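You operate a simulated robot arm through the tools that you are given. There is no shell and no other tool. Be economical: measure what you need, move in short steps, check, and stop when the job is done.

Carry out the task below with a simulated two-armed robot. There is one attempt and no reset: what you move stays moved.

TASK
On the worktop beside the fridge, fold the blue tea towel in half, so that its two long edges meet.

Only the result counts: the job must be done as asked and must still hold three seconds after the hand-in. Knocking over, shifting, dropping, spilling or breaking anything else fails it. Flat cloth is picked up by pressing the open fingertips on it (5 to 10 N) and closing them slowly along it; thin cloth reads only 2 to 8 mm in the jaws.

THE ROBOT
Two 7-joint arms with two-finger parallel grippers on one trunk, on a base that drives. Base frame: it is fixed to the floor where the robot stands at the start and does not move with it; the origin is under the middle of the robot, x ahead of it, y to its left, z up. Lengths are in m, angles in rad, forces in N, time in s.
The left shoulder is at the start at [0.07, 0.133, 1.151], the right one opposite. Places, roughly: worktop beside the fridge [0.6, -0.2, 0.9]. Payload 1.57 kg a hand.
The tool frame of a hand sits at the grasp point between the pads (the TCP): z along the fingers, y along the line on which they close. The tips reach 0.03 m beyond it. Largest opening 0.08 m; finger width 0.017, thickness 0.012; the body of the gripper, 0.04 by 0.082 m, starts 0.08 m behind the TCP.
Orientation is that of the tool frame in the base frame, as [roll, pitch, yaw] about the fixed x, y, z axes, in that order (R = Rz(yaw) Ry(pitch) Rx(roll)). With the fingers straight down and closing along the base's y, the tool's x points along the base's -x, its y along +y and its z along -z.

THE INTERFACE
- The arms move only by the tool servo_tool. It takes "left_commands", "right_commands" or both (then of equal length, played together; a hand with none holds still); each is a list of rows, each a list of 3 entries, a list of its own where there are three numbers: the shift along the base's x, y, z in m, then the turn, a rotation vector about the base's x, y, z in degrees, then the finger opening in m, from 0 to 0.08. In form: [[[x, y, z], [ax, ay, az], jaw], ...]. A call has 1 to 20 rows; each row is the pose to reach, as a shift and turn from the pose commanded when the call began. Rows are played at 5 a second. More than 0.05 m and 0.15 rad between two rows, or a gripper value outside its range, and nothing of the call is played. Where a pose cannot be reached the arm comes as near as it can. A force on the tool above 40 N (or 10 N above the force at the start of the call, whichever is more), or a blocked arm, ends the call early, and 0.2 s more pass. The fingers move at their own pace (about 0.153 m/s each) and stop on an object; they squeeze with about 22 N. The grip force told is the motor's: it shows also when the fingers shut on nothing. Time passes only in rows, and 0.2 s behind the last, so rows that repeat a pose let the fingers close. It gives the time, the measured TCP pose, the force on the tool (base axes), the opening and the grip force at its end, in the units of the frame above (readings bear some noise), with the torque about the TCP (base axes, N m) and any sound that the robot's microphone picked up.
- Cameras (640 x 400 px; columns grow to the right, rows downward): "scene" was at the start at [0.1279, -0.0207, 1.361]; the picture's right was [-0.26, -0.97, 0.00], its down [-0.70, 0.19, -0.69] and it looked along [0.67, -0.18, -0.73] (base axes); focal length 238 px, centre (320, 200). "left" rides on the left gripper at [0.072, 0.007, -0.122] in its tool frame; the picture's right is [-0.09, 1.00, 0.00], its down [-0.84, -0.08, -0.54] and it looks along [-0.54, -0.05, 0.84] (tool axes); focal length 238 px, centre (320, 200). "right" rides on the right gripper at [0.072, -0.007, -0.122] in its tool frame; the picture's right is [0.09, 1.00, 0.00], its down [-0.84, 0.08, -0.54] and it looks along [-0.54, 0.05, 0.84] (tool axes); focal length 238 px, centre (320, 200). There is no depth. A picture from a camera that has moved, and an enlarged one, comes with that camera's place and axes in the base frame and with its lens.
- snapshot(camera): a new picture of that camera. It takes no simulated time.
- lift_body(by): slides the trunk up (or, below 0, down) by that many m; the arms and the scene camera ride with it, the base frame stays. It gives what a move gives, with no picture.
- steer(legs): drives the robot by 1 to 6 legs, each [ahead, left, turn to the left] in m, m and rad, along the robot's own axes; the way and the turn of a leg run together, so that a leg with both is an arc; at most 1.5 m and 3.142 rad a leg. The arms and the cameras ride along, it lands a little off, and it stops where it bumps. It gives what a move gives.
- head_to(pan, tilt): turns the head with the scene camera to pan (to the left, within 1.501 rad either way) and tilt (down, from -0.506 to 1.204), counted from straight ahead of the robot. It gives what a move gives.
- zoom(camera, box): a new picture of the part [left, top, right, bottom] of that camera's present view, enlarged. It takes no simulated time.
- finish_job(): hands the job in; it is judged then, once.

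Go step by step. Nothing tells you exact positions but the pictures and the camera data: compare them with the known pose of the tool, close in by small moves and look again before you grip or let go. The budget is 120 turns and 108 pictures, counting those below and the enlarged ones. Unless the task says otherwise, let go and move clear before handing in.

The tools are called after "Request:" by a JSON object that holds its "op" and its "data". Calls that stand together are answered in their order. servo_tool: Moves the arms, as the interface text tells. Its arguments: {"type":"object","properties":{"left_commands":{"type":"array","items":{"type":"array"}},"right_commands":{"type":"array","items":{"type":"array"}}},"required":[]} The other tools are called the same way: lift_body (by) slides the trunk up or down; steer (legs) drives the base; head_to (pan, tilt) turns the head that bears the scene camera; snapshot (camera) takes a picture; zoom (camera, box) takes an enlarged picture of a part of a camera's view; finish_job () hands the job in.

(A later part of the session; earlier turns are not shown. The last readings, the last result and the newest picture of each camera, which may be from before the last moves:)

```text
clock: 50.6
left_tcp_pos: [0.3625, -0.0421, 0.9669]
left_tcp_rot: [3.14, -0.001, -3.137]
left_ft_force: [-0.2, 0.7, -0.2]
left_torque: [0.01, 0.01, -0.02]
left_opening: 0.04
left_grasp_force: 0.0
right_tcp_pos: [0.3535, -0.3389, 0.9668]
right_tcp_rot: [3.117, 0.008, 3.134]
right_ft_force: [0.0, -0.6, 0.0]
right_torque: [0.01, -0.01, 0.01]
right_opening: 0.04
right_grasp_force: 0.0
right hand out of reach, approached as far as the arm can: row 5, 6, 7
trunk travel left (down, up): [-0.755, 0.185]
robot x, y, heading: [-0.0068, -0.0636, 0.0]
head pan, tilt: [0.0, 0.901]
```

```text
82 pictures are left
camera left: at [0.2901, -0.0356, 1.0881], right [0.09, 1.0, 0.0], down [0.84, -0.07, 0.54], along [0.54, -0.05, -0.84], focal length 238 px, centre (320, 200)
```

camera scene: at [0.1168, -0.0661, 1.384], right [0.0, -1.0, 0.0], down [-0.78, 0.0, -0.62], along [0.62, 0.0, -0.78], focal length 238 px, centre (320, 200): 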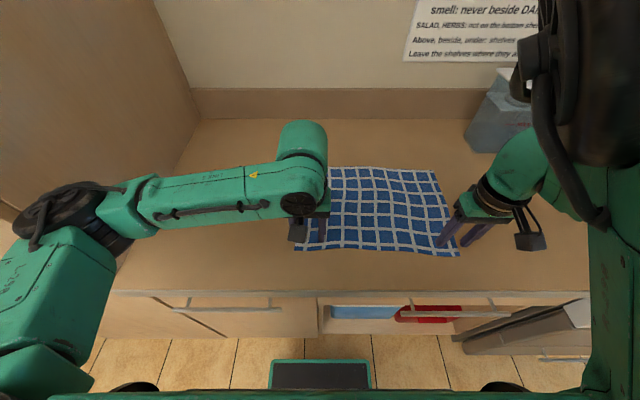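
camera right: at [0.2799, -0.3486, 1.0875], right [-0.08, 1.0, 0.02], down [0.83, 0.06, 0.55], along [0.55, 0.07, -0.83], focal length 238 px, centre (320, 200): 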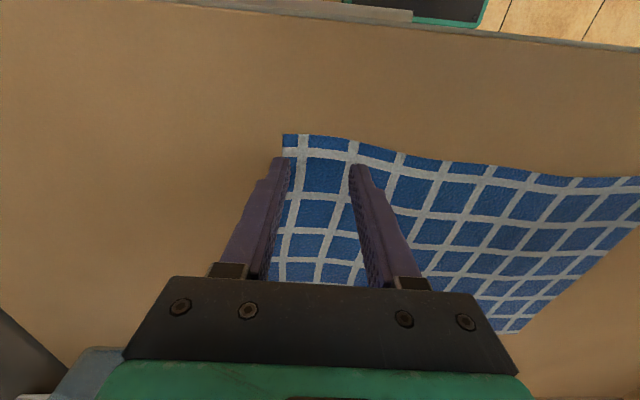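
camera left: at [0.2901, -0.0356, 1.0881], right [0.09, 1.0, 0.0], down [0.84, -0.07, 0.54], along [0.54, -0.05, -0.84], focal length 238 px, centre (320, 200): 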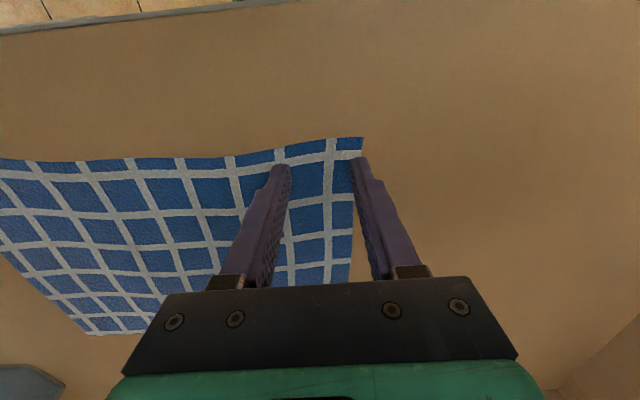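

Both jaws are centred about 12 mm inside the near edge. I'll narrow them to 30 mm, nudge slightly inward, and descend in small steps to touch.

Request:
{"op": "servo_tool", "data": {"left_commands": [[[0.003, -0.004, -0.006], [0, 0, 0], 0.03], [[0.003, -0.004, -0.012], [0, 0, 0], 0.03], [[0.003, -0.004, -0.018], [0, 0, 0], 0.03], [[0.003, -0.004, -0.022], [0, 0, 0], 0.03], [[0.003, -0.004, -0.025], [0, 0, 0], 0.03], [[0.003, -0.004, -0.025], [0, 0, 0], 0.03]], "right_commands": [[[0.005, 0, -0.006], [0, 0, 0], 0.03], [[0.005, 0, -0.012], [0, 0, 0], 0.03], [[0.005, 0, -0.018], [0, 0, 0], 0.03], [[0.005, 0, -0.022], [0, 0, 0], 0.03], [[0.005, 0, -0.025], [0, 0, 0], 0.03], [[0.005, 0, -0.025], [0, 0, 0], 0.03]]}}

```text
clock: 52.0
left_tcp_pos: [0.3661, -0.0461, 0.9412]
left_tcp_rot: [3.14, 0.001, -3.136]
left_ft_force: [0.7, -0.9, 0.5]
left_torque: [0.0, -0.01, -0.02]
left_opening: 0.0301
left_grasp_force: 0.0
right_tcp_pos: [0.3568, -0.3435, 0.9418]
right_tcp_rot: [3.108, 0.006, 3.126]
right_ft_force: [1.5, 1.1, 4.5]
right_torque: [-0.09, -0.02, 0.02]
right_opening: 0.0293
right_grasp_force: 0.0
right hand out of reach, approached as far as the arm can: row 3, 4, 5, 6
trunk travel left (down, up): [-0.755, 0.185]
robot x, y, heading: [-0.0095, -0.0698, 0.006]
head pan, tilt: [0.0, 0.901]
```

The right hand tilts by 2° because it is at its inner limit. I'll lift both slightly, back the base 25 mm, and re-place them upright.

Request:
{"op": "servo_tool", "data": {"left_commands": [[[0, 0, 0.015], [0, 0, 0], 0.03], [[0, 0, 0.03], [0, 0, 0], 0.03], [[0, 0, 0.03], [0, 0, 0], 0.03]], "right_commands": [[[0, 0, 0.015], [0, 0, 0], 0.03], [[0, 0, 0.03], [0, 0, 0], 0.03], [[0, 0, 0.03], [0, 0, 0], 0.03]]}}

Request:
{"op": "steer", "data": {"legs": [[-0.025, 0, 0]]}}

Request:
{"op": "servo_tool", "data": {"left_commands": [[[0.012, 0, 0], [0, 0, 0], 0.03], [[0.025, 0, 0], [0, 0, 0], 0.03], [[0.025, 0, 0], [0, 0, 0], 0.03]], "right_commands": [[[0.012, 0, 0], [0, 0, 0], 0.03], [[0.025, 0, 0], [0, 0, 0], 0.03], [[0.025, 0, 0], [0, 0, 0], 0.03]]}}

```text
clock: 52.9
left_tcp_pos: [0.3652, -0.0468, 0.9717]
left_tcp_rot: [3.138, -0.001, -3.136]
left_ft_force: [0.0, 0.1, -0.6]
left_torque: [0.0, 0.04, -0.02]
left_opening: 0.0301
left_grasp_force: 0.2
right_tcp_pos: [0.3569, -0.3455, 0.9705]
right_tcp_rot: [3.119, 0.0, 3.129]
right_ft_force: [0.0, -0.7, 0.3]
right_torque: [0.03, 0.06, 0.02]
right_opening: 0.0301
right_grasp_force: 0.1
trunk travel left (down, up): [-0.755, 0.185]
robot x, y, heading: [-0.0095, -0.066, -0.0]
head pan, tilt: [0.0, 0.901]
```

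```text
clock: 53.7
left_tcp_pos: [0.3446, -0.0463, 0.969]
left_tcp_rot: [3.141, -0.005, -3.135]
left_ft_force: [0.5, 0.2, 0.4]
left_torque: [0.01, 0.04, 0.01]
left_opening: 0.0303
left_grasp_force: 0.0
right_tcp_pos: [0.3363, -0.3429, 0.9696]
right_tcp_rot: [3.119, -0.002, 3.137]
right_ft_force: [0.5, -0.3, -0.1]
right_torque: [0.03, 0.05, -0.01]
right_opening: 0.0298
right_grasp_force: 0.1
trunk travel left (down, up): [-0.755, 0.185]
robot x, y, heading: [-0.0396, -0.0697, 0.004]
head pan, tilt: [0.0, 0.901]
```

```text
clock: 54.5
left_tcp_pos: [0.3646, -0.0464, 0.9715]
left_tcp_rot: [3.139, 0.003, -3.135]
left_ft_force: [0.4, 0.0, -0.5]
left_torque: [0.01, -0.04, -0.02]
left_opening: 0.0299
left_grasp_force: 0.0
right_tcp_pos: [0.357, -0.3426, 0.9722]
right_tcp_rot: [3.087, 0.015, 3.117]
right_ft_force: [-0.7, -0.7, 0.6]
right_torque: [-0.02, -0.02, 0.02]
right_opening: 0.03
right_grasp_force: 0.1
trunk travel left (down, up): [-0.755, 0.185]
robot x, y, heading: [-0.0368, -0.0691, -0.002]
head pan, tilt: [0.0, 0.901]
```

The right hand kept a small roll, so I'll correct it in place.

Request:
{"op": "servo_tool", "data": {"right_commands": [[[0, 0, 0], [-1.5, 0.4, 0.8], 0.03], [[0, 0, 0], [-3.1, 0.8, 1.5], 0.03], [[0, 0, 0], [-3.1, 0.8, 1.5], 0.03]]}}

```text
clock: 55.3
left_tcp_pos: [0.3664, -0.0456, 0.9725]
left_tcp_rot: [3.139, 0.0, -3.136]
left_ft_force: [-0.2, 0.9, 0.3]
left_torque: [0.01, -0.02, 0.01]
left_opening: 0.03
left_grasp_force: 0.2
right_tcp_pos: [0.3543, -0.3441, 0.9672]
right_tcp_rot: [-3.137, -0.015, 3.139]
right_ft_force: [0.2, -0.4, 0.2]
right_torque: [0.0, 0.04, 0.01]
right_opening: 0.03
right_grasp_force: 0.1
trunk travel left (down, up): [-0.755, 0.185]
robot x, y, heading: [-0.0374, -0.0672, 0.005]
head pan, tilt: [0.0, 0.901]
```

Upright again. I'll descend to contact on both sides.

Request:
{"op": "servo_tool", "data": {"left_commands": [[[0, 0, -0.01], [0, 0, 0], 0.03], [[0, 0, -0.02], [0, 0, 0], 0.03], [[0, 0, -0.028], [0, 0, 0], 0.03], [[0, 0, -0.032], [0, 0, 0], 0.03], [[0, 0, -0.034], [0, 0, 0], 0.03], [[0, 0, -0.034], [0, 0, 0], 0.03]], "right_commands": [[[0.003, 0.003, -0.01], [0, -0.8, 0], 0.03], [[0.003, 0.003, -0.018], [0, -0.8, 0], 0.03], [[0.003, 0.003, -0.024], [0, -0.8, 0], 0.03], [[0.003, 0.003, -0.026], [0, -0.8, 0], 0.03], [[0.003, 0.003, -0.028], [0, -0.8, 0], 0.03], [[0.003, 0.003, -0.028], [0, -0.8, 0], 0.03]]}}

Request:
{"op": "snapshot", "data": {"camera": "right"}}

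Request:
{"op": "snapshot", "data": {"camera": "left"}}

```text
clock: 56.7
left_tcp_pos: [0.3657, -0.0468, 0.9403]
left_tcp_rot: [-3.141, 0.008, -3.134]
left_ft_force: [7.6, 1.6, 33.2]
left_torque: [0.29, -0.01, -0.03]
left_opening: 0.0299
left_grasp_force: 0.0
right_tcp_pos: [0.3581, -0.3441, 0.9443]
right_tcp_rot: [-3.14, 0.007, 3.14]
right_ft_force: [0.8, -0.4, -0.7]
right_torque: [-0.01, -0.02, 0.03]
right_opening: 0.0299
right_grasp_force: 0.0
right hand out of reach, approached as far as the arm can: row 3, 4, 5, 6
trunk travel left (down, up): [-0.755, 0.185]
robot x, y, heading: [-0.0344, -0.0661, 0.005]
head pan, tilt: [0.0, 0.901]
```

```text
81 pictures are left
camera right: at [0.2853, -0.3503, 1.0643], right [-0.09, 1.0, 0.0], down [0.83, 0.08, 0.55], along [0.55, 0.05, -0.84], focal length 238 px, centre (320, 200)
```

right: 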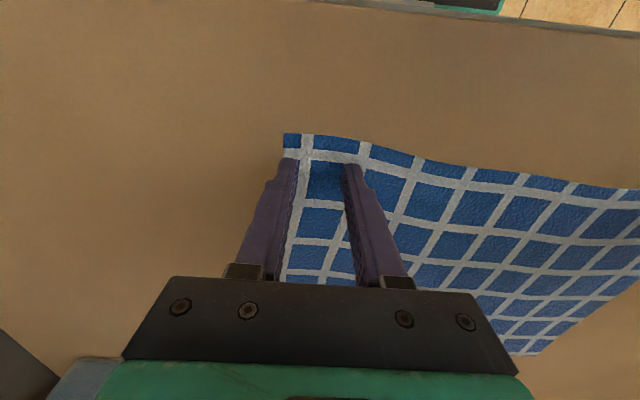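

```text
80 pictures are left
camera left: at [0.2911, -0.0398, 1.0621], right [0.09, 1.0, 0.0], down [0.83, -0.07, 0.55], along [0.55, -0.05, -0.84], focal length 238 px, centre (320, 200)
```

left: 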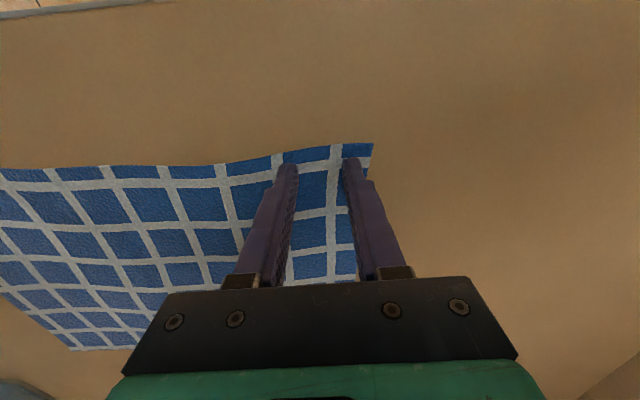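

Left is pressing too hard (33 N) and right is just above the cloth. I'll ease left up 2.5 mm and bring right down a little.

Request:
{"op": "servo_tool", "data": {"left_commands": [[[0, 0, 0.0025], [0, 0, 0], 0.03], [[0, 0, 0.0025], [0, 0, 0], 0.03], [[0, 0, 0.0025], [0, 0, 0], 0.03]], "right_commands": [[[0.003, -0.002, -0.002], [0, 0, 0], 0.03], [[0.003, -0.002, -0.004], [0, 0, 0], 0.03], [[0.003, -0.002, -0.004], [0, 0, 0], 0.03]]}}

```text
clock: 57.5
left_tcp_pos: [0.3637, -0.0457, 0.9415]
left_tcp_rot: [-3.141, 0.0, -3.138]
left_ft_force: [1.3, -4.3, 16.0]
left_torque: [0.03, 0.01, 0.02]
left_opening: 0.03
left_grasp_force: 0.0
right_tcp_pos: [0.3621, -0.3458, 0.941]
right_tcp_rot: [-3.133, 0.014, 3.139]
right_ft_force: [3.2, 4.1, 23.8]
right_torque: [0.37, 0.0, -0.05]
right_opening: 0.03
right_grasp_force: 0.2
trunk travel left (down, up): [-0.755, 0.185]
robot x, y, heading: [-0.034, -0.0692, 0.006]
head pan, tilt: [0.0, 0.901]
```

Contact is made on both. I'll trim the forces to about 8 N, narrowing the right jaw a little so both its fingers sit on cloth.

Request:
{"op": "servo_tool", "data": {"left_commands": [[[0, 0, 0.001], [0, 0, 0], 0.03], [[0, 0, 0.001], [0, 0, 0], 0.03], [[0, 0, 0.001], [0, 0, 0], 0.03], [[0, 0, 0.001], [0, 0, 0], 0.03], [[0, 0, 0.001], [0, 0, 0], 0.03]], "right_commands": [[[-0.002, 0.001, 0.006], [0, 0, 0], 0.03], [[-0.002, 0.001, 0.006], [0, 0, 0], 0.023], [[-0.002, 0.001, 0.006], [0, 0, 0], 0.023], [[-0.002, 0.001, 0.003], [0, 0, 0], 0.023], [[-0.002, 0.001, 0.0018], [0, 0, 0], 0.023]]}}

```text
clock: 58.7
left_tcp_pos: [0.363, -0.0451, 0.9423]
left_tcp_rot: [3.14, 0.002, -3.137]
left_ft_force: [0.0, 0.3, 0.6]
left_torque: [0.0, 0.02, -0.04]
left_opening: 0.0302
left_grasp_force: 0.1
right_tcp_pos: [0.3585, -0.3448, 0.941]
right_tcp_rot: [-3.134, 0.007, 3.141]
right_ft_force: [-3.9, -3.1, 20.1]
right_torque: [0.02, 0.17, -0.01]
right_opening: 0.0223
right_grasp_force: 0.1
trunk travel left (down, up): [-0.755, 0.185]
robot x, y, heading: [-0.0348, -0.0641, 0.007]
head pan, tilt: [0.0, 0.901]
```

Request:
{"op": "servo_tool", "data": {"left_commands": [[[0, 0, -0.0006], [0, 0, 0], 0.03], [[0, 0, -0.0006], [0, 0, 0], 0.03]], "right_commands": [[[0, 0, 0.0008], [0, 0, 0], 0.023], [[0, 0, 0.0008], [0, 0, 0], 0.023]]}}

```text
clock: 59.3
left_tcp_pos: [0.3637, -0.0452, 0.9422]
left_tcp_rot: [3.139, 0.001, -3.137]
left_ft_force: [-0.2, 0.0, 1.3]
left_torque: [0.01, 0.02, -0.01]
left_opening: 0.0301
left_grasp_force: 0.0
right_tcp_pos: [0.3582, -0.3447, 0.9419]
right_tcp_rot: [-3.135, 0.006, 3.141]
right_ft_force: [-2.6, -2.5, 15.3]
right_torque: [-0.09, 0.14, 0.01]
right_opening: 0.0226
right_grasp_force: 0.1
trunk travel left (down, up): [-0.755, 0.185]
robot x, y, heading: [-0.0351, -0.0678, 0.002]
head pan, tilt: [0.0, 0.901]
```

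Request:
{"op": "servo_tool", "data": {"left_commands": [[[0, 0, -0.0009], [0, 0, 0], 0.03], [[0, 0, -0.0009], [0, 0, 0], 0.03]], "right_commands": [[[0, 0, 0.0009], [0, 0, 0], 0.023], [[0, 0, 0.0009], [0, 0, 0], 0.023]]}}

```text
clock: 59.9
left_tcp_pos: [0.3644, -0.0464, 0.9412]
left_tcp_rot: [-3.141, 0.005, -3.136]
left_ft_force: [-2.8, 2.4, 14.5]
left_torque: [0.08, 0.08, -0.01]
left_opening: 0.0301
left_grasp_force: 0.1
right_tcp_pos: [0.3587, -0.3441, 0.9421]
right_tcp_rot: [-3.137, 0.003, 3.141]
right_ft_force: [0.1, -0.2, 2.9]
right_torque: [-0.01, 0.0, 0.01]
right_opening: 0.0233
right_grasp_force: 0.2
trunk travel left (down, up): [-0.755, 0.185]
robot x, y, heading: [-0.0335, -0.0676, 0.005]
head pan, tilt: [0.0, 0.901]
```

Forces are close. I'll fine-trim them and then close the jaws slowly along the cloth.

Request:
{"op": "servo_tool", "data": {"left_commands": [[[0, 0, 0.0004], [0, 0, 0], 0.03], [[0, 0, 0.0004], [0, 0, 0], 0.027], [[0, 0, 0.0004], [0, 0, 0], 0.024], [[0, 0, 0.0004], [0, 0, 0], 0.021], [[0, 0, 0.0004], [0, 0, 0], 0.018], [[0, 0, 0.0004], [0, 0, 0], 0.015], [[0, 0, 0.0004], [0, 0, 0], 0.012], [[0, 0, 0.0004], [0, 0, 0], 0.009], [[0, 0, 0.0004], [0, 0, 0], 0.006], [[0, 0, 0.0004], [0, 0, 0], 0.003], [[0, 0, 0.0004], [0, 0, 0], 0], [[0, 0, 0.0004], [0, 0, 0], 0], [[0, 0, 0.0004], [0, 0, 0], 0]], "right_commands": [[[0, 0, -0.0004], [0, 0, 0], 0.023], [[0, 0, -0.0004], [0, 0, 0], 0.021], [[0, 0, -0.0004], [0, 0, 0], 0.019], [[0, 0, -0.0004], [0, 0, 0], 0.017], [[0, 0, -0.0004], [0, 0, 0], 0.015], [[0, 0, -0.0004], [0, 0, 0], 0.012], [[0, 0, -0.0004], [0, 0, 0], 0.009], [[0, 0, -0.0004], [0, 0, 0], 0.006], [[0, 0, -0.0004], [0, 0, 0], 0.003], [[0, 0, -0.0004], [0, 0, 0], 0], [[0, 0, -0.0004], [0, 0, 0], 0], [[0, 0, -0.0004], [0, 0, 0], 0], [[0, 0, -0.0004], [0, 0, 0], 0]]}}

Request:
{"op": "snapshot", "data": {"camera": "right"}}

Request:
{"op": "snapshot", "data": {"camera": "left"}}

```text
clock: 62.7
left_tcp_pos: [0.364, -0.0466, 0.9409]
left_tcp_rot: [3.14, 0.002, -3.137]
left_ft_force: [-0.2, -3.5, 14.3]
left_torque: [-0.08, 0.04, -0.04]
left_opening: 0.0021
left_grasp_force: 21.9
right_tcp_pos: [0.3574, -0.3446, 0.9405]
right_tcp_rot: [-3.136, 0.006, 3.141]
right_ft_force: [1.7, 2.2, 7.9]
right_torque: [0.05, -0.05, 0.01]
right_opening: 0.0015
right_grasp_force: 22.3
trunk travel left (down, up): [-0.755, 0.185]
robot x, y, heading: [-0.0371, -0.0649, 0.01]
head pan, tilt: [0.0, 0.901]
```

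```text
79 pictures are left
camera right: at [0.2859, -0.3508, 1.0623], right [-0.09, 1.0, -0.01], down [0.83, 0.08, 0.55], along [0.54, 0.04, -0.84], focal length 238 px, centre (320, 200)
```

right: 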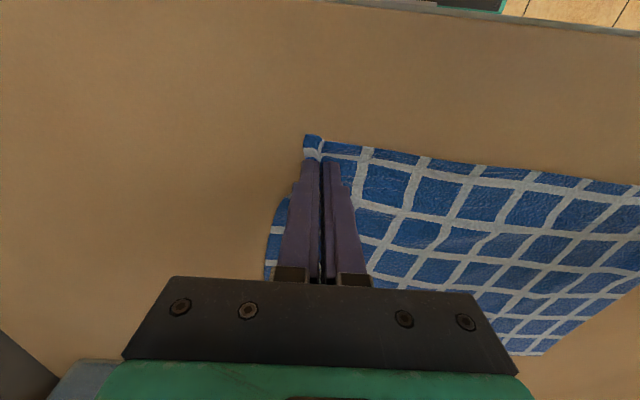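

```text
78 pictures are left
camera left: at [0.2902, -0.04, 1.0626], right [0.09, 1.0, 0.0], down [0.84, -0.07, 0.54], along [0.54, -0.05, -0.84], focal length 238 px, centre (320, 200)
```

left: 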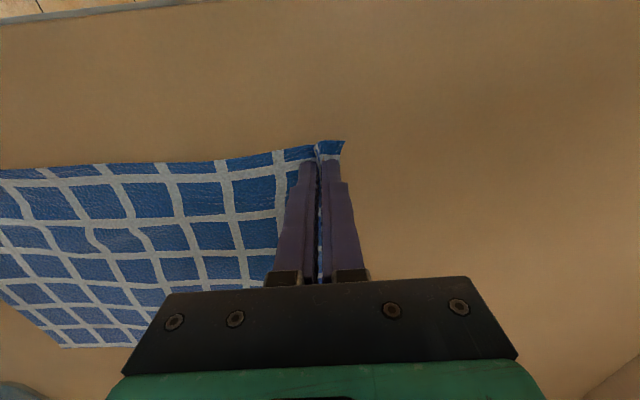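

Both jaws hold a ridge of cloth. I'll lift along the start of the fold arc and check.

Request:
{"op": "servo_tool", "data": {"left_commands": [[[0.001, 0, 0.012], [0, 0, 0], 0], [[0.004, 0, 0.026], [0, 0, 0], 0], [[0.008, 0, 0.038], [0, 0, 0], 0], [[0.014, 0, 0.05], [0, 0, 0], 0], [[0.022, 0, 0.061], [0, 0, 0], 0], [[0.031, 0, 0.072], [0, 0, 0], 0], [[0.031, 0, 0.072], [0, 0, 0], 0]], "right_commands": [[[0.001, 0, 0.012], [0, 0, 0], 0], [[0.004, 0, 0.026], [0, 0, 0], 0], [[0.008, 0, 0.038], [0, 0, 0], 0], [[0.014, 0, 0.05], [0, 0, 0], 0], [[0.022, 0, 0.061], [0, 0, 0], 0], [[0.031, 0, 0.072], [0, 0, 0], 0], [[0.031, 0, 0.072], [0, 0, 0], 0]]}}

Request:
{"op": "snapshot", "data": {"camera": "right"}}

Request:
{"op": "snapshot", "data": {"camera": "left"}}

Request:
{"op": "snapshot", "data": {"camera": "scene"}}

```text
clock: 64.3
left_tcp_pos: [0.3969, -0.0462, 1.0123]
left_tcp_rot: [3.14, 0.0, -3.135]
left_ft_force: [-0.4, -2.0, -0.3]
left_torque: [-0.02, 0.03, 0.0]
left_opening: 0.0023
left_grasp_force: 22.2
right_tcp_pos: [0.393, -0.3459, 1.015]
right_tcp_rot: [-3.138, 0.007, -3.136]
right_ft_force: [0.7, 1.6, -0.7]
right_torque: [0.05, -0.02, -0.01]
right_opening: 0.0011
right_grasp_force: 22.1
trunk travel left (down, up): [-0.755, 0.185]
robot x, y, heading: [-0.0375, -0.0665, 0.004]
head pan, tilt: [0.0, 0.901]
```

```text
77 pictures are left
camera right: at [0.3194, -0.3516, 1.135], right [-0.1, 1.0, 0.0], down [0.83, 0.08, 0.55], along [0.55, 0.05, -0.84], focal length 238 px, centre (320, 200)
```

right: 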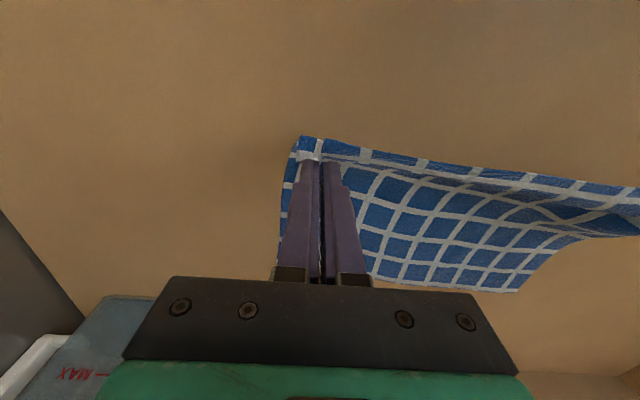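

```text
76 pictures are left
camera left: at [0.3237, -0.0403, 1.1338], right [0.09, 1.0, 0.0], down [0.84, -0.07, 0.54], along [0.54, -0.05, -0.84], focal length 238 px, centre (320, 200)
```

left: 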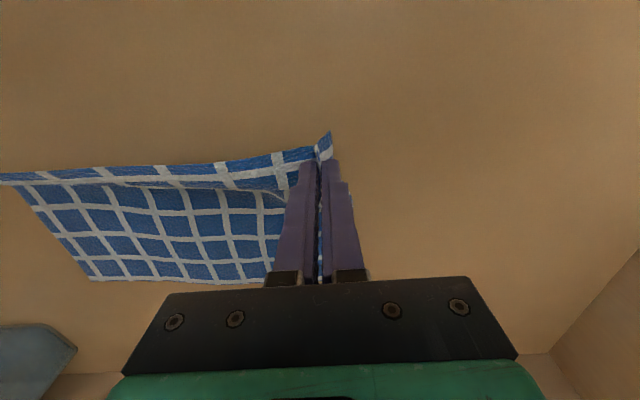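

```text
75 pictures are left
camera scene: at [0.0914, -0.0659, 1.384], right [0.0, -1.0, 0.0], down [-0.78, 0.0, -0.62], along [0.62, 0.0, -0.78], focal length 238 px, centre (320, 200)
```

scene: 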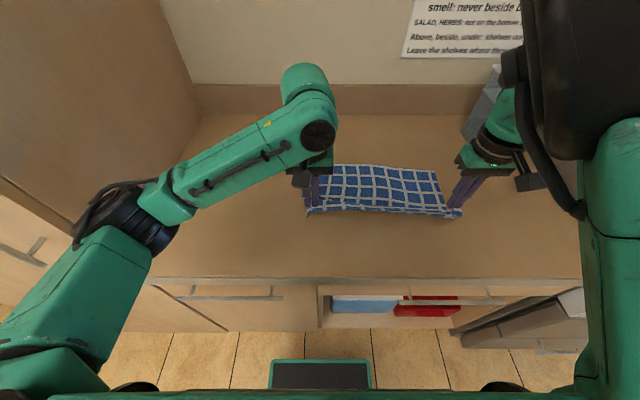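

Both corners are held. I'll continue up the arc, easing the hands 3 mm together, then drive forward 45 mm.

Request:
{"op": "servo_tool", "data": {"left_commands": [[[0.012, -0.002, 0.011], [0, 0, 0], 0], [[0.024, -0.003, 0.02], [0, 0, 0], 0], [[0.038, -0.003, 0.025], [0, 0, 0], 0], [[0.052, -0.003, 0.027], [0, 0, 0], 0], [[0.066, -0.003, 0.027], [0, 0, 0], 0], [[0.066, -0.003, 0.027], [0, 0, 0], 0]], "right_commands": [[[0.01, 0.002, 0.011], [0, 0, 0], 0], [[0.022, 0.003, 0.02], [0, 0, 0], 0], [[0.036, 0.003, 0.025], [0, 0, 0], 0], [[0.05, 0.003, 0.027], [0, 0, 0], 0], [[0.062, 0.003, 0.027], [0, 0, 0], 0], [[0.062, 0.003, 0.027], [0, 0, 0], 0]]}}

Request:
{"op": "steer", "data": {"legs": [[0.042, 0, 0]]}}

Request:
{"op": "snapshot", "data": {"camera": "right"}}

Request:
{"op": "snapshot", "data": {"camera": "left"}}

Request:
{"op": "snapshot", "data": {"camera": "scene"}}

```text
clock: 65.7
left_tcp_pos: [0.4631, -0.0509, 1.0395]
left_tcp_rot: [3.141, 0.001, -3.138]
left_ft_force: [0.2, 0.0, 0.4]
left_torque: [0.02, 0.02, -0.02]
left_opening: 0.0022
left_grasp_force: 21.9
right_tcp_pos: [0.4562, -0.3436, 1.0411]
right_tcp_rot: [-3.125, 0.001, -3.134]
right_ft_force: [-0.5, 0.1, -0.9]
right_torque: [0.04, -0.01, 0.01]
right_opening: 0.0011
right_grasp_force: 22.6
trunk travel left (down, up): [-0.755, 0.185]
robot x, y, heading: [-0.033, -0.0665, 0.008]
head pan, tilt: [0.0, 0.901]
```

```text
clock: 66.5
left_tcp_pos: [0.4981, -0.0503, 1.0416]
left_tcp_rot: [3.14, 0.006, -3.138]
left_ft_force: [-1.0, -0.8, 0.5]
left_torque: [-0.03, -0.02, 0.01]
left_opening: 0.0021
left_grasp_force: 21.9
right_tcp_pos: [0.4909, -0.345, 1.0435]
right_tcp_rot: [-3.123, 0.006, -3.133]
right_ft_force: [-0.6, 0.1, 0.0]
right_torque: [0.07, -0.04, -0.02]
right_opening: 0.0013
right_grasp_force: 21.8
trunk travel left (down, up): [-0.755, 0.185]
robot x, y, heading: [0.0065, -0.0683, 0.003]
head pan, tilt: [0.0, 0.901]
```

```text
74 pictures are left
camera right: at [0.4175, -0.35, 1.1639], right [-0.1, 0.99, -0.02], down [0.83, 0.09, 0.54], along [0.54, 0.04, -0.84], focal length 238 px, centre (320, 200)
```

right: 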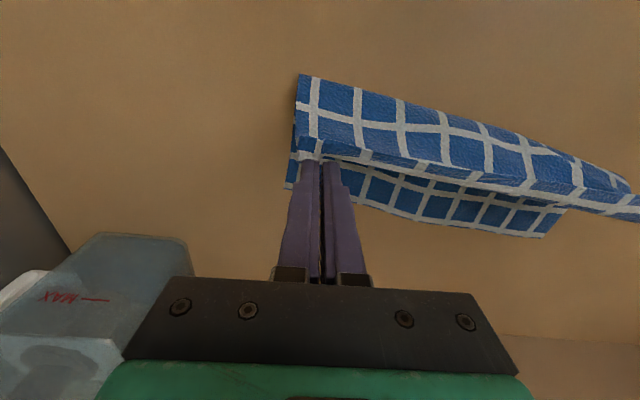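

```text
73 pictures are left
camera left: at [0.4251, -0.0435, 1.1628], right [0.09, 1.0, 0.0], down [0.83, -0.07, 0.55], along [0.54, -0.05, -0.84], focal length 238 px, centre (320, 200)
```

left: 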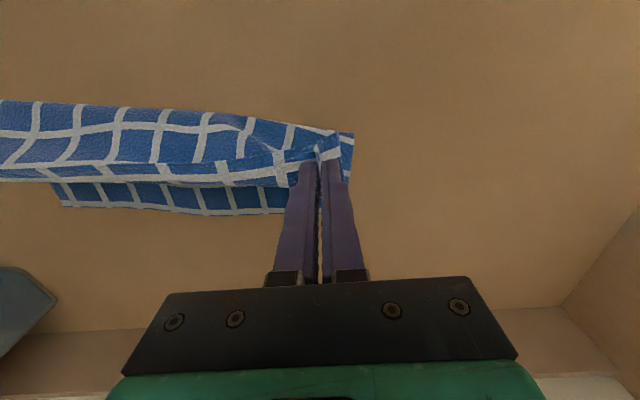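

```text
72 pictures are left
camera scene: at [0.1261, -0.0658, 1.3847], right [0.0, -1.0, 0.0], down [-0.78, 0.0, -0.62], along [0.62, 0.0, -0.78], focal length 238 px, centre (320, 200)
```

scene: 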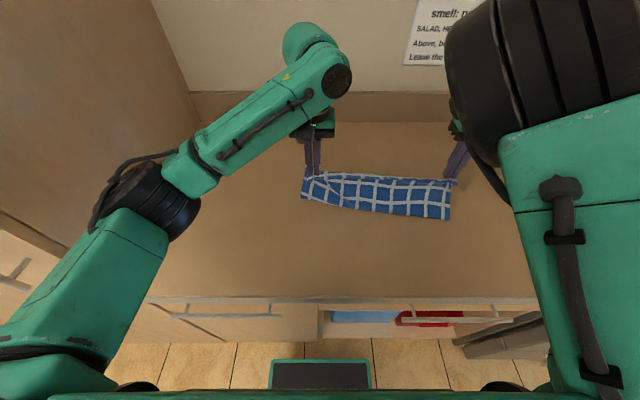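

Far corner C is still in place, but corner D seems to sit at x≈.566 instead of .595. I'll zoom in to check.

Request:
{"op": "zoom", "data": {"camera": "right", "box": [240, 60, 640, 310]}}

Request:
{"op": "zoom", "data": {"camera": "left", "box": [0, 60, 400, 310]}}

Request:
{"op": "zoom", "data": {"camera": "scene", "box": [280, 130, 480, 255]}}

```text
1.60 times, centred on (440, 185) of right
camera zoom: at [0.4175, -0.35, 1.1639], right [-0.1, 0.99, -0.02], down [0.83, 0.09, 0.54], along [0.54, 0.04, -0.84], focal length 381 px, centre (128, 224)
```

zoom: 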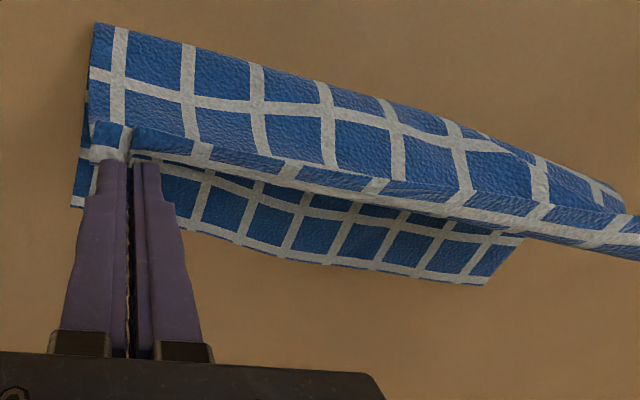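

```text
1.60 times, centred on (200, 185) of left
camera zoom: at [0.4251, -0.0435, 1.1628], right [0.09, 1.0, 0.0], down [0.83, -0.07, 0.55], along [0.54, -0.05, -0.84], focal length 381 px, centre (512, 224)
```

zoom: 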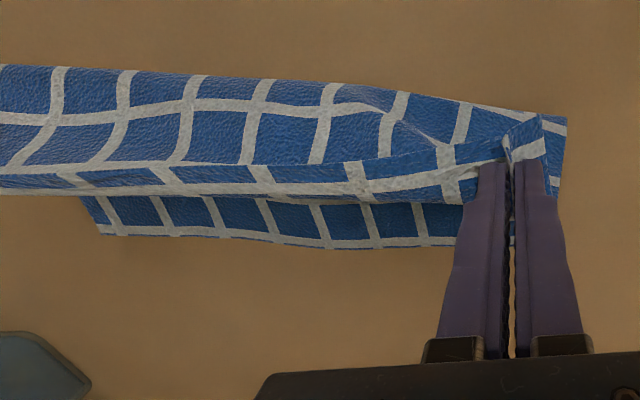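

```text
3.20 times, centred on (380, 192) of scene
camera zoom: at [0.1261, -0.0658, 1.3847], right [0.0, -1.0, 0.0], down [-0.78, 0.0, -0.62], along [0.62, 0.0, -0.78], focal length 760 px, centre (128, 224)
```

zoom: 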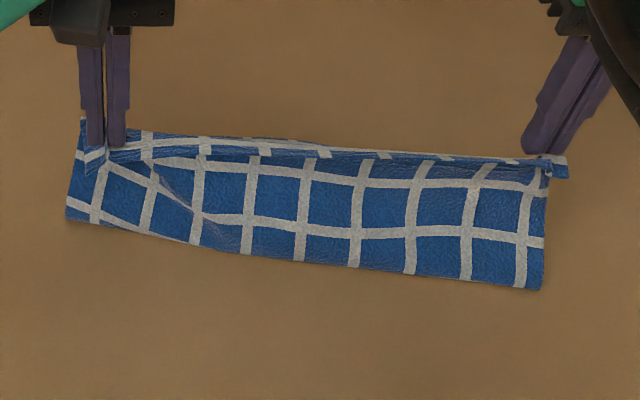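

The right end of the towel slid back about 3 cm, so the far edge now runs from D≈(.566,-.385) to C≈(.606,-.025). I'll aim for those corners when laying the edge down, stopping 2 cm above to check.

Request:
{"op": "servo_tool", "data": {"left_commands": [[[0.015, -0.002, -0.002], [0, 0, 0], 0], [[0.03, -0.004, -0.006], [0, 0, 0], 0], [[0.045, -0.006, -0.014], [0, 0, 0], 0], [[0.06, -0.008, -0.026], [0, 0, 0], 0], [[0.072, -0.01, -0.04], [0, 0, 0], 0], [[0.082, -0.012, -0.055], [0, 0, 0], 0], [[0.088, -0.012, -0.068], [0, 0, 0], 0], [[0.09, -0.012, -0.074], [0, 0, 0], 0], [[0.09, -0.012, -0.074], [0, 0, 0], 0]], "right_commands": [[[0.011, -0.002, -0.003], [-0.5, 0, 0], 0], [[0.022, -0.004, -0.008], [-1, 0, 0], 0], [[0.032, -0.006, -0.016], [-1, 0, 0], 0], [[0.042, -0.008, -0.028], [-1, 0, 0], 0], [[0.05, -0.01, -0.042], [-1, 0, 0], 0], [[0.057, -0.012, -0.057], [-1, 0, 0], 0], [[0.061, -0.012, -0.07], [-1, 0, 0], 0], [[0.062, -0.012, -0.075], [-1, 0, 0], 0], [[0.062, -0.012, -0.075], [-1, 0, 0], 0]]}}

Request:
{"op": "snapshot", "data": {"camera": "right"}}

Request:
{"op": "snapshot", "data": {"camera": "left"}}

Request:
{"op": "zoom", "data": {"camera": "scene", "box": [280, 110, 480, 235]}}

```text
clock: 68.5
left_tcp_pos: [0.5896, -0.0612, 0.9657]
left_tcp_rot: [3.141, 0.0, -3.138]
left_ft_force: [-0.6, -2.9, -1.4]
left_torque: [-0.05, 0.02, 0.01]
left_opening: 0.0024
left_grasp_force: 22.1
left hand out of reach, approached as far as the arm can: row 8, 9
right_tcp_pos: [0.5583, -0.3567, 0.9652]
right_tcp_rot: [-3.105, 0.001, -3.135]
right_ft_force: [0.4, 3.7, 0.2]
right_torque: [0.12, -0.02, -0.05]
right_opening: 0.001
right_grasp_force: 22.1
trunk travel left (down, up): [-0.755, 0.185]
robot x, y, heading: [0.0074, -0.0666, 0.0]
head pan, tilt: [0.0, 0.901]
```

```text
68 pictures are left
camera right: at [0.4852, -0.3601, 1.0866], right [-0.1, 0.99, -0.04], down [0.84, 0.1, 0.54], along [0.54, 0.02, -0.84], focal length 238 px, centre (320, 200)
```

right: 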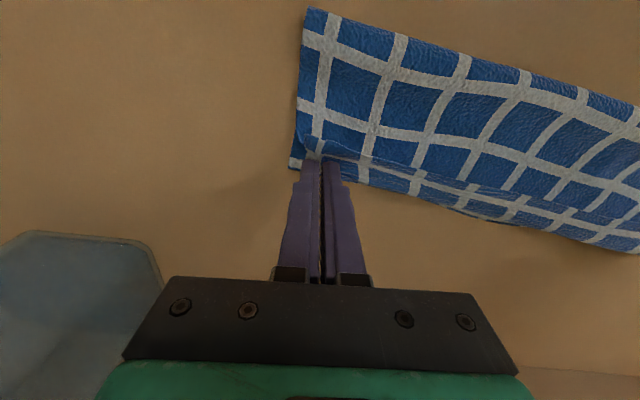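

```text
67 pictures are left
camera left: at [0.5168, -0.0543, 1.0865], right [0.09, 1.0, 0.0], down [0.84, -0.07, 0.54], along [0.54, -0.05, -0.84], focal length 238 px, centre (320, 200)
```

left: 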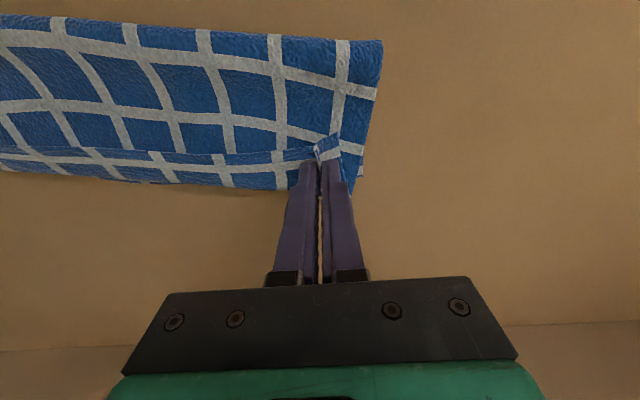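

```text
3.20 times, centred on (380, 172) of scene
camera zoom: at [0.133, -0.0661, 1.384], right [0.0, -1.0, 0.0], down [-0.78, 0.0, -0.62], along [0.62, 0.0, -0.78], focal length 760 px, centre (128, 288)
```

zoom: 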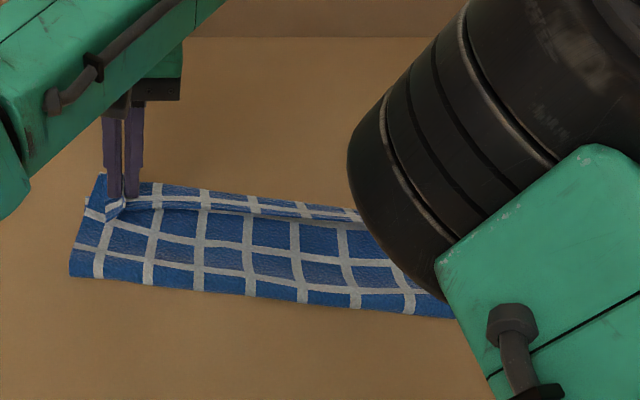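

The edge is nearly over its mate. I'll zoom in to compare the two layers before laying it down.

Request:
{"op": "zoom", "data": {"camera": "left", "box": [220, 110, 420, 235]}}

Request:
{"op": "zoom", "data": {"camera": "right", "box": [240, 90, 440, 215]}}

```text
3.20 times, centred on (320, 172) of left
camera zoom: at [0.5168, -0.0543, 1.0865], right [0.09, 1.0, 0.0], down [0.84, -0.07, 0.54], along [0.54, -0.05, -0.84], focal length 763 px, centre (320, 288)
```

zoom: 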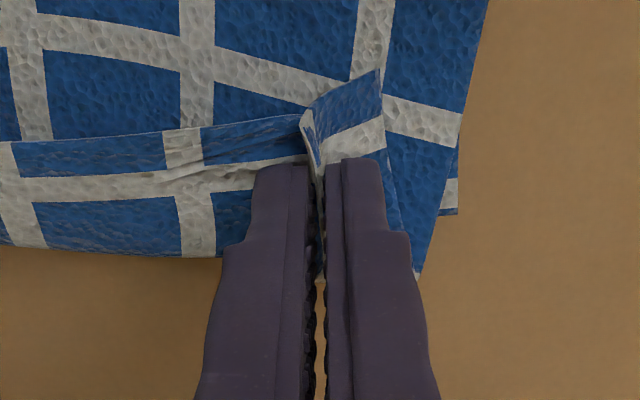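

```text
3.20 times, centred on (340, 152) of right
camera zoom: at [0.4852, -0.3601, 1.0866], right [-0.1, 0.99, -0.04], down [0.84, 0.1, 0.54], along [0.54, 0.02, -0.84], focal length 763 px, centre (256, 352)
```

zoom: 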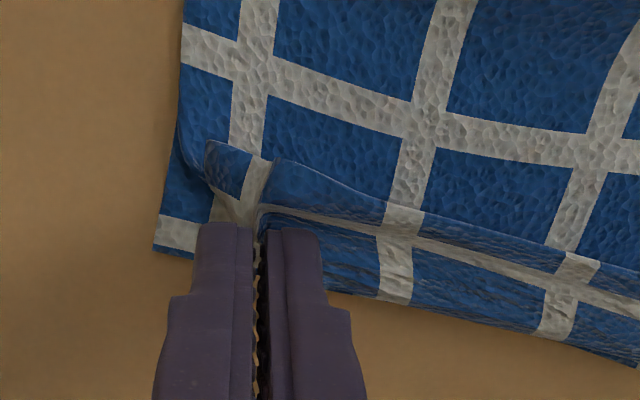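

The near rim points back toward the robot, since the hands did not turn over. I'll lay it down, ease the hands together, release gently, and see how the rim settles.

Request:
{"op": "servo_tool", "data": {"left_commands": [[[0, -0.002, -0.006], [0, 0, 0], 0], [[0.001, -0.003, -0.012], [0, 0, 0], 0], [[0.002, -0.003, -0.016], [0, 0, 0], 0], [[0.002, -0.003, -0.016], [0, 0, 0], 0]], "right_commands": [[[-0.001, 0.002, -0.006], [0, 0, 0], 0], [[-0.002, 0.003, -0.012], [0, 0, 0], 0], [[-0.003, 0.003, -0.016], [0, 0, 0], 0], [[-0.003, 0.003, -0.016], [0, 0, 0], 0]]}}

Request:
{"op": "snapshot", "data": {"camera": "left"}}

Request:
{"op": "snapshot", "data": {"camera": "right"}}

```text
clock: 69.5
left_tcp_pos: [0.5891, -0.0625, 0.9492]
left_tcp_rot: [3.14, 0.001, -3.136]
left_ft_force: [0.7, -0.1, 0.8]
left_torque: [0.02, -0.03, 0.0]
left_opening: 0.0021
left_grasp_force: 21.6
left hand out of reach, approached as far as the arm can: row 2, 3, 4
right_tcp_pos: [0.5556, -0.3535, 0.9493]
right_tcp_rot: [-3.106, -0.001, -3.135]
right_ft_force: [0.0, 0.4, 0.6]
right_torque: [0.07, 0.01, 0.01]
right_opening: 0.0012
right_grasp_force: 22.2
trunk travel left (down, up): [-0.755, 0.185]
robot x, y, heading: [0.0078, -0.0661, 0.002]
head pan, tilt: [0.0, 0.901]
```

```text
63 pictures are left
camera left: at [0.5154, -0.0558, 1.0703], right [0.09, 1.0, 0.0], down [0.84, -0.07, 0.54], along [0.54, -0.05, -0.84], focal length 238 px, centre (320, 200)
```

left: 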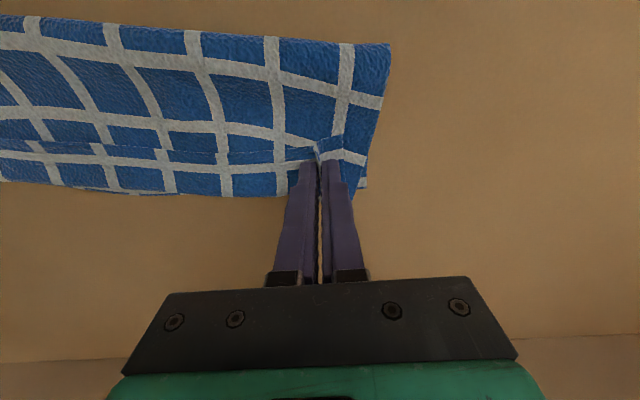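

```text
62 pictures are left
camera right: at [0.4822, -0.3571, 1.0706], right [-0.1, 0.99, -0.04], down [0.84, 0.1, 0.54], along [0.54, 0.02, -0.84], focal length 238 px, centre (320, 200)
```

right: 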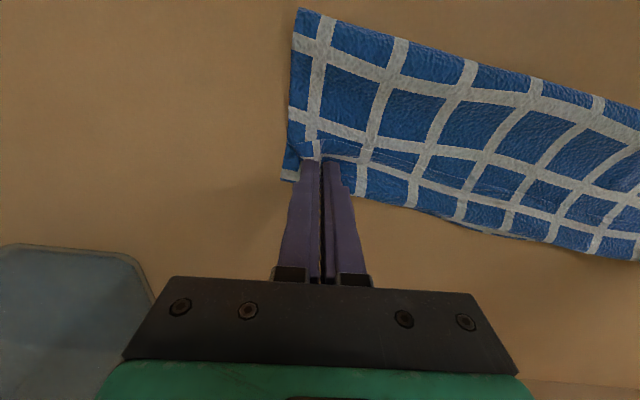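

I'll release slowly here, then lift straight up.

Request:
{"op": "servo_tool", "data": {"left_commands": [[[0, 0, 0], [0, 0, 0], 0.006], [[0, 0, 0], [0, 0, 0], 0.012], [[0, 0, 0], [0, 0, 0], 0.018], [[0, 0, 0], [0, 0, 0], 0.024], [[0, 0, 0], [0, 0, 0], 0.03], [[0, 0, 0], [0, 0, 0], 0.03], [[0, 0, 0.015], [0, 0, 0], 0.03], [[0, 0, 0.03], [0, 0, 0], 0.03], [[0, 0, 0.06], [0, 0, 0], 0.03], [[0, 0, 0.1], [0, 0, 0], 0.03], [[0, 0, 0.1], [0, 0, 0], 0.03]], "right_commands": [[[0, 0, 0], [0, 0, 0], 0.006], [[0, 0, 0], [0, 0, 0], 0.012], [[0, 0, 0], [0, 0, 0], 0.018], [[0, 0, 0], [0, 0, 0], 0.024], [[0, 0, 0], [0, 0, 0], 0.03], [[0, 0, 0], [0, 0, 0], 0.03], [[0, 0, 0.015], [0, 0, 0], 0.03], [[0, 0, 0.03], [0, 0, 0], 0.03], [[0, 0, 0.06], [0, 0, 0], 0.03], [[0, 0, 0.1], [0, 0, 0], 0.03], [[0, 0, 0.1], [0, 0, 0], 0.03]]}}

Request:
{"op": "snapshot", "data": {"camera": "left"}}

Request:
{"op": "snapshot", "data": {"camera": "right"}}

Request:
{"op": "zoom", "data": {"camera": "scene", "box": [280, 110, 480, 235]}}

```text
clock: 72.0
left_tcp_pos: [0.583, -0.0597, 1.0477]
left_tcp_rot: [3.141, -0.002, -3.136]
left_ft_force: [-0.5, -0.1, -0.6]
left_torque: [-0.03, 0.03, 0.0]
left_opening: 0.0301
left_grasp_force: 0.0
left hand out of reach, approached as far as the arm can: row 10, 11
right_tcp_pos: [0.5543, -0.3534, 1.049]
right_tcp_rot: [-3.105, -0.003, -3.134]
right_ft_force: [-0.3, 0.1, 0.0]
right_torque: [0.0, 0.02, -0.03]
right_opening: 0.0301
right_grasp_force: 0.1
trunk travel left (down, up): [-0.755, 0.185]
robot x, y, heading: [0.0041, -0.0685, 0.007]
head pan, tilt: [0.0, 0.901]
```

```text
61 pictures are left
camera left: at [0.5108, -0.0536, 1.1696], right [0.09, 1.0, 0.0], down [0.84, -0.07, 0.54], along [0.54, -0.05, -0.84], focal length 238 px, centre (320, 200)
```

left: 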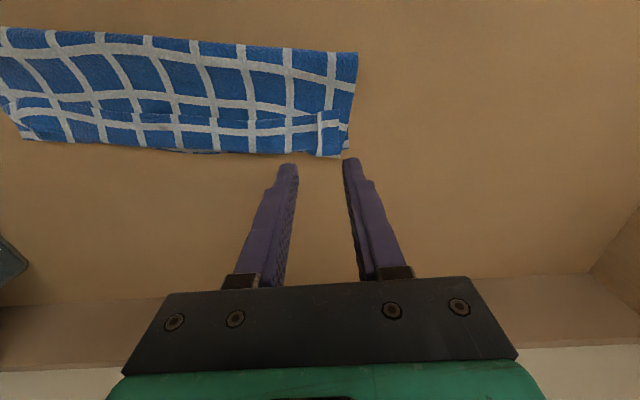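

```text
60 pictures are left
camera right: at [0.4825, -0.3559, 1.1707], right [-0.1, 0.99, -0.04], down [0.84, 0.1, 0.54], along [0.54, 0.02, -0.84], focal length 238 px, centre (320, 200)
```

right: 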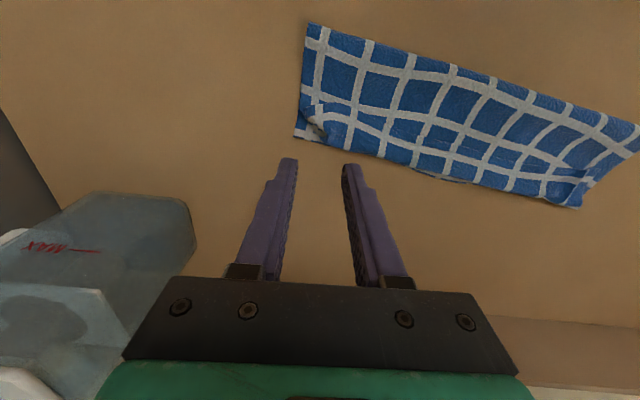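

```text
3.20 times, centred on (380, 172) of scene
camera zoom: at [0.1338, -0.0658, 1.3839], right [0.0, -1.0, 0.0], down [-0.78, 0.0, -0.62], along [0.62, 0.0, -0.78], focal length 760 px, centre (128, 288)
```

zoom: 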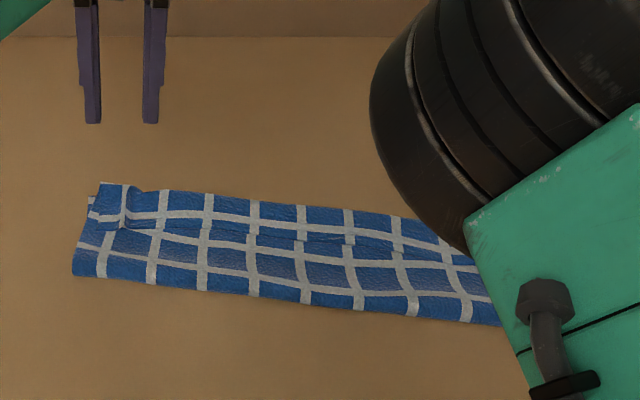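

Now I'll take closer views to see how the rim lies along the far edge.

Request:
{"op": "zoom", "data": {"camera": "left", "box": [180, 20, 420, 170]}}

Request:
{"op": "zoom", "data": {"camera": "right", "box": [260, 10, 500, 160]}}

Request:
{"op": "zoom", "data": {"camera": "right", "box": [400, 60, 640, 210]}}

```text
2.67 times, centred on (300, 95) of left
camera zoom: at [0.5108, -0.0536, 1.1696], right [0.09, 1.0, 0.0], down [0.84, -0.07, 0.54], along [0.54, -0.05, -0.84], focal length 636 px, centre (373, 480)
```

zoom: 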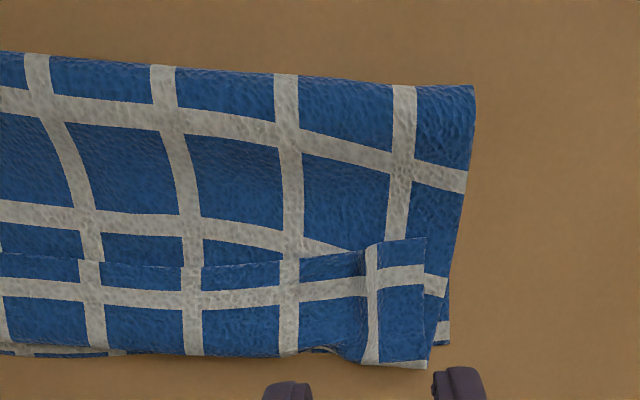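

```text
2.67 times, centred on (380, 85) of right
camera zoom: at [0.4825, -0.3559, 1.1707], right [-0.1, 0.99, -0.04], down [0.84, 0.1, 0.54], along [0.54, 0.02, -0.84], focal length 636 px, centre (160, 507)
```

zoom: 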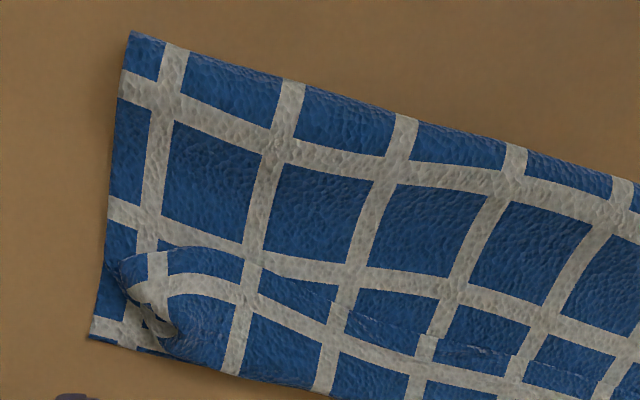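

```text
2.67 times, centred on (520, 135) of right
camera zoom: at [0.4825, -0.3559, 1.1707], right [-0.1, 0.99, -0.04], down [0.84, 0.1, 0.54], along [0.54, 0.02, -0.84], focal length 636 px, centre (-213, 373)
```

zoom: 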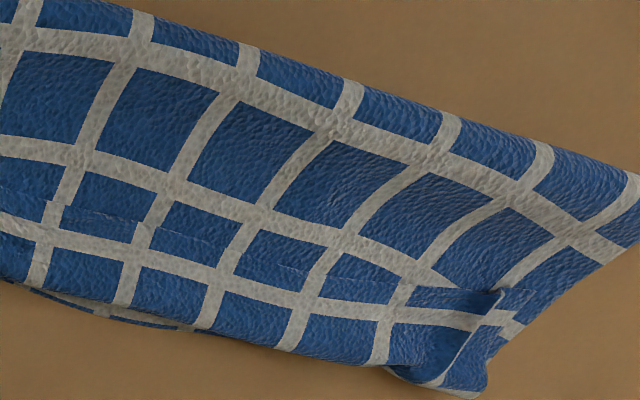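

The rim stayed folded back by 3–4 cm because I lowered too far, so I need to re-grip it and lay it over from higher up. I'll pull the hands back for a clear view of the rim.

Request:
{"op": "servo_tool", "data": {"left_commands": [[[-0.03, 0, 0.01], [0, 0, 0], 0.04], [[-0.06, 0, 0.01], [0, 0, 0], 0.04], [[-0.075, 0, 0.01], [0, 0, 0], 0.04], [[-0.075, 0, 0.01], [0, 0, 0], 0.04]], "right_commands": [[[-0.03, 0, 0.01], [1, 0, 0], 0.04], [[-0.06, 0, 0.01], [2, 0, 0], 0.04], [[-0.075, 0, 0.01], [2, 0, 0], 0.04], [[-0.075, 0, 0.01], [2, 0, 0], 0.04]]}}

Request:
{"op": "snapshot", "data": {"camera": "left"}}

Request:
{"op": "snapshot", "data": {"camera": "right"}}

```text
clock: 73.0
left_tcp_pos: [0.5077, -0.0578, 1.0588]
left_tcp_rot: [3.139, -0.002, -3.137]
left_ft_force: [0.4, -0.3, -0.1]
left_torque: [0.0, 0.0, -0.03]
left_opening: 0.0403
left_grasp_force: 0.0
right_tcp_pos: [0.4773, -0.359, 1.0546]
right_tcp_rot: [3.132, -0.012, 3.132]
right_ft_force: [-0.3, -0.6, 0.8]
right_torque: [-0.04, -0.03, -0.01]
right_opening: 0.0401
right_grasp_force: 0.0
trunk travel left (down, up): [-0.755, 0.185]
robot x, y, heading: [0.0092, -0.0634, 0.007]
head pan, tilt: [0.0, 0.901]
```

```text
55 pictures are left
camera left: at [0.4345, -0.0527, 1.1792], right [0.09, 1.0, 0.0], down [0.84, -0.07, 0.54], along [0.54, -0.05, -0.84], focal length 238 px, centre (320, 200)
```

left: 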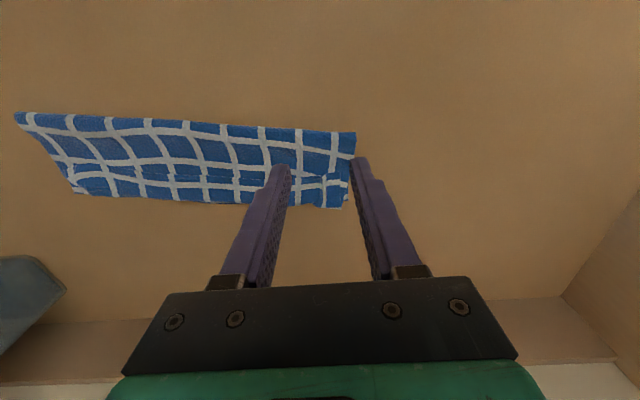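

```text
54 pictures are left
camera right: at [0.4048, -0.366, 1.1754], right [-0.08, 1.0, 0.01], down [0.84, 0.06, 0.53], along [0.53, 0.05, -0.85], focal length 238 px, centre (320, 200)
```

right: 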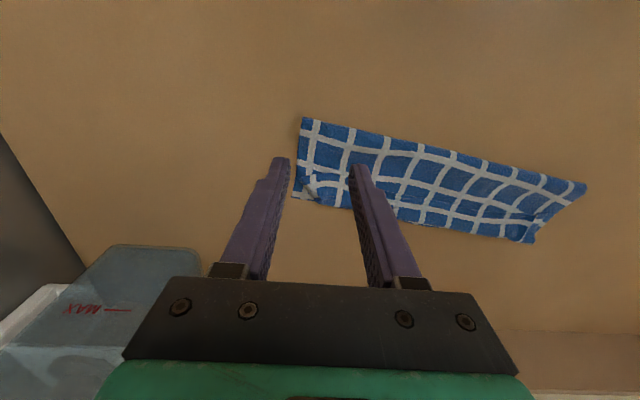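

Request:
{"op": "zoom", "data": {"camera": "left", "box": [0, 90, 380, 230]}}

Request:
{"op": "zoom", "data": {"camera": "right", "box": [270, 100, 600, 260]}}

```text
1.68 times, centred on (190, 160) of left
camera zoom: at [0.4345, -0.0527, 1.1792], right [0.09, 1.0, 0.0], down [0.84, -0.07, 0.54], along [0.54, -0.05, -0.84], focal length 401 px, centre (539, 267)
```

zoom: 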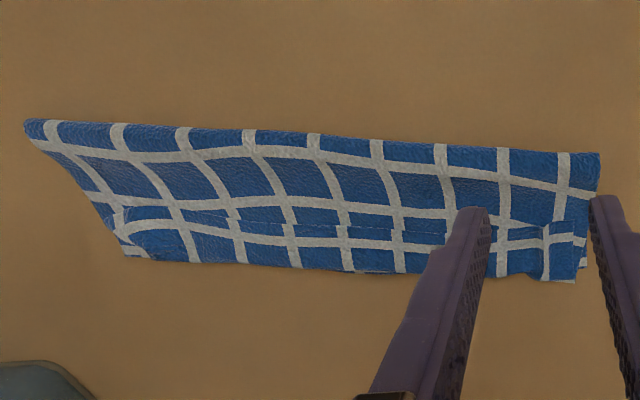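

```text
1.94 times, centred on (435, 180) of right
camera zoom: at [0.4048, -0.366, 1.1754], right [-0.08, 1.0, 0.01], down [0.84, 0.06, 0.53], along [0.53, 0.05, -0.85], focal length 462 px, centre (97, 239)
```

zoom: 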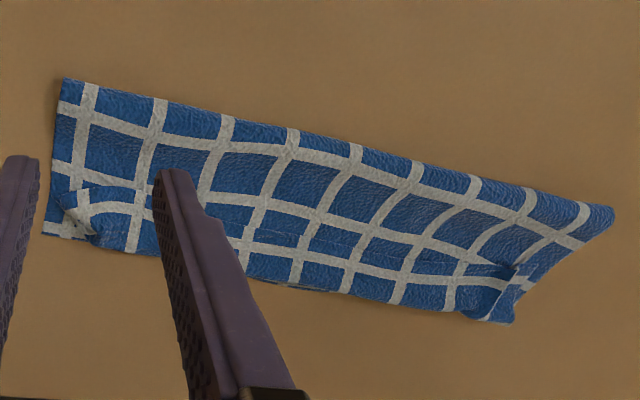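

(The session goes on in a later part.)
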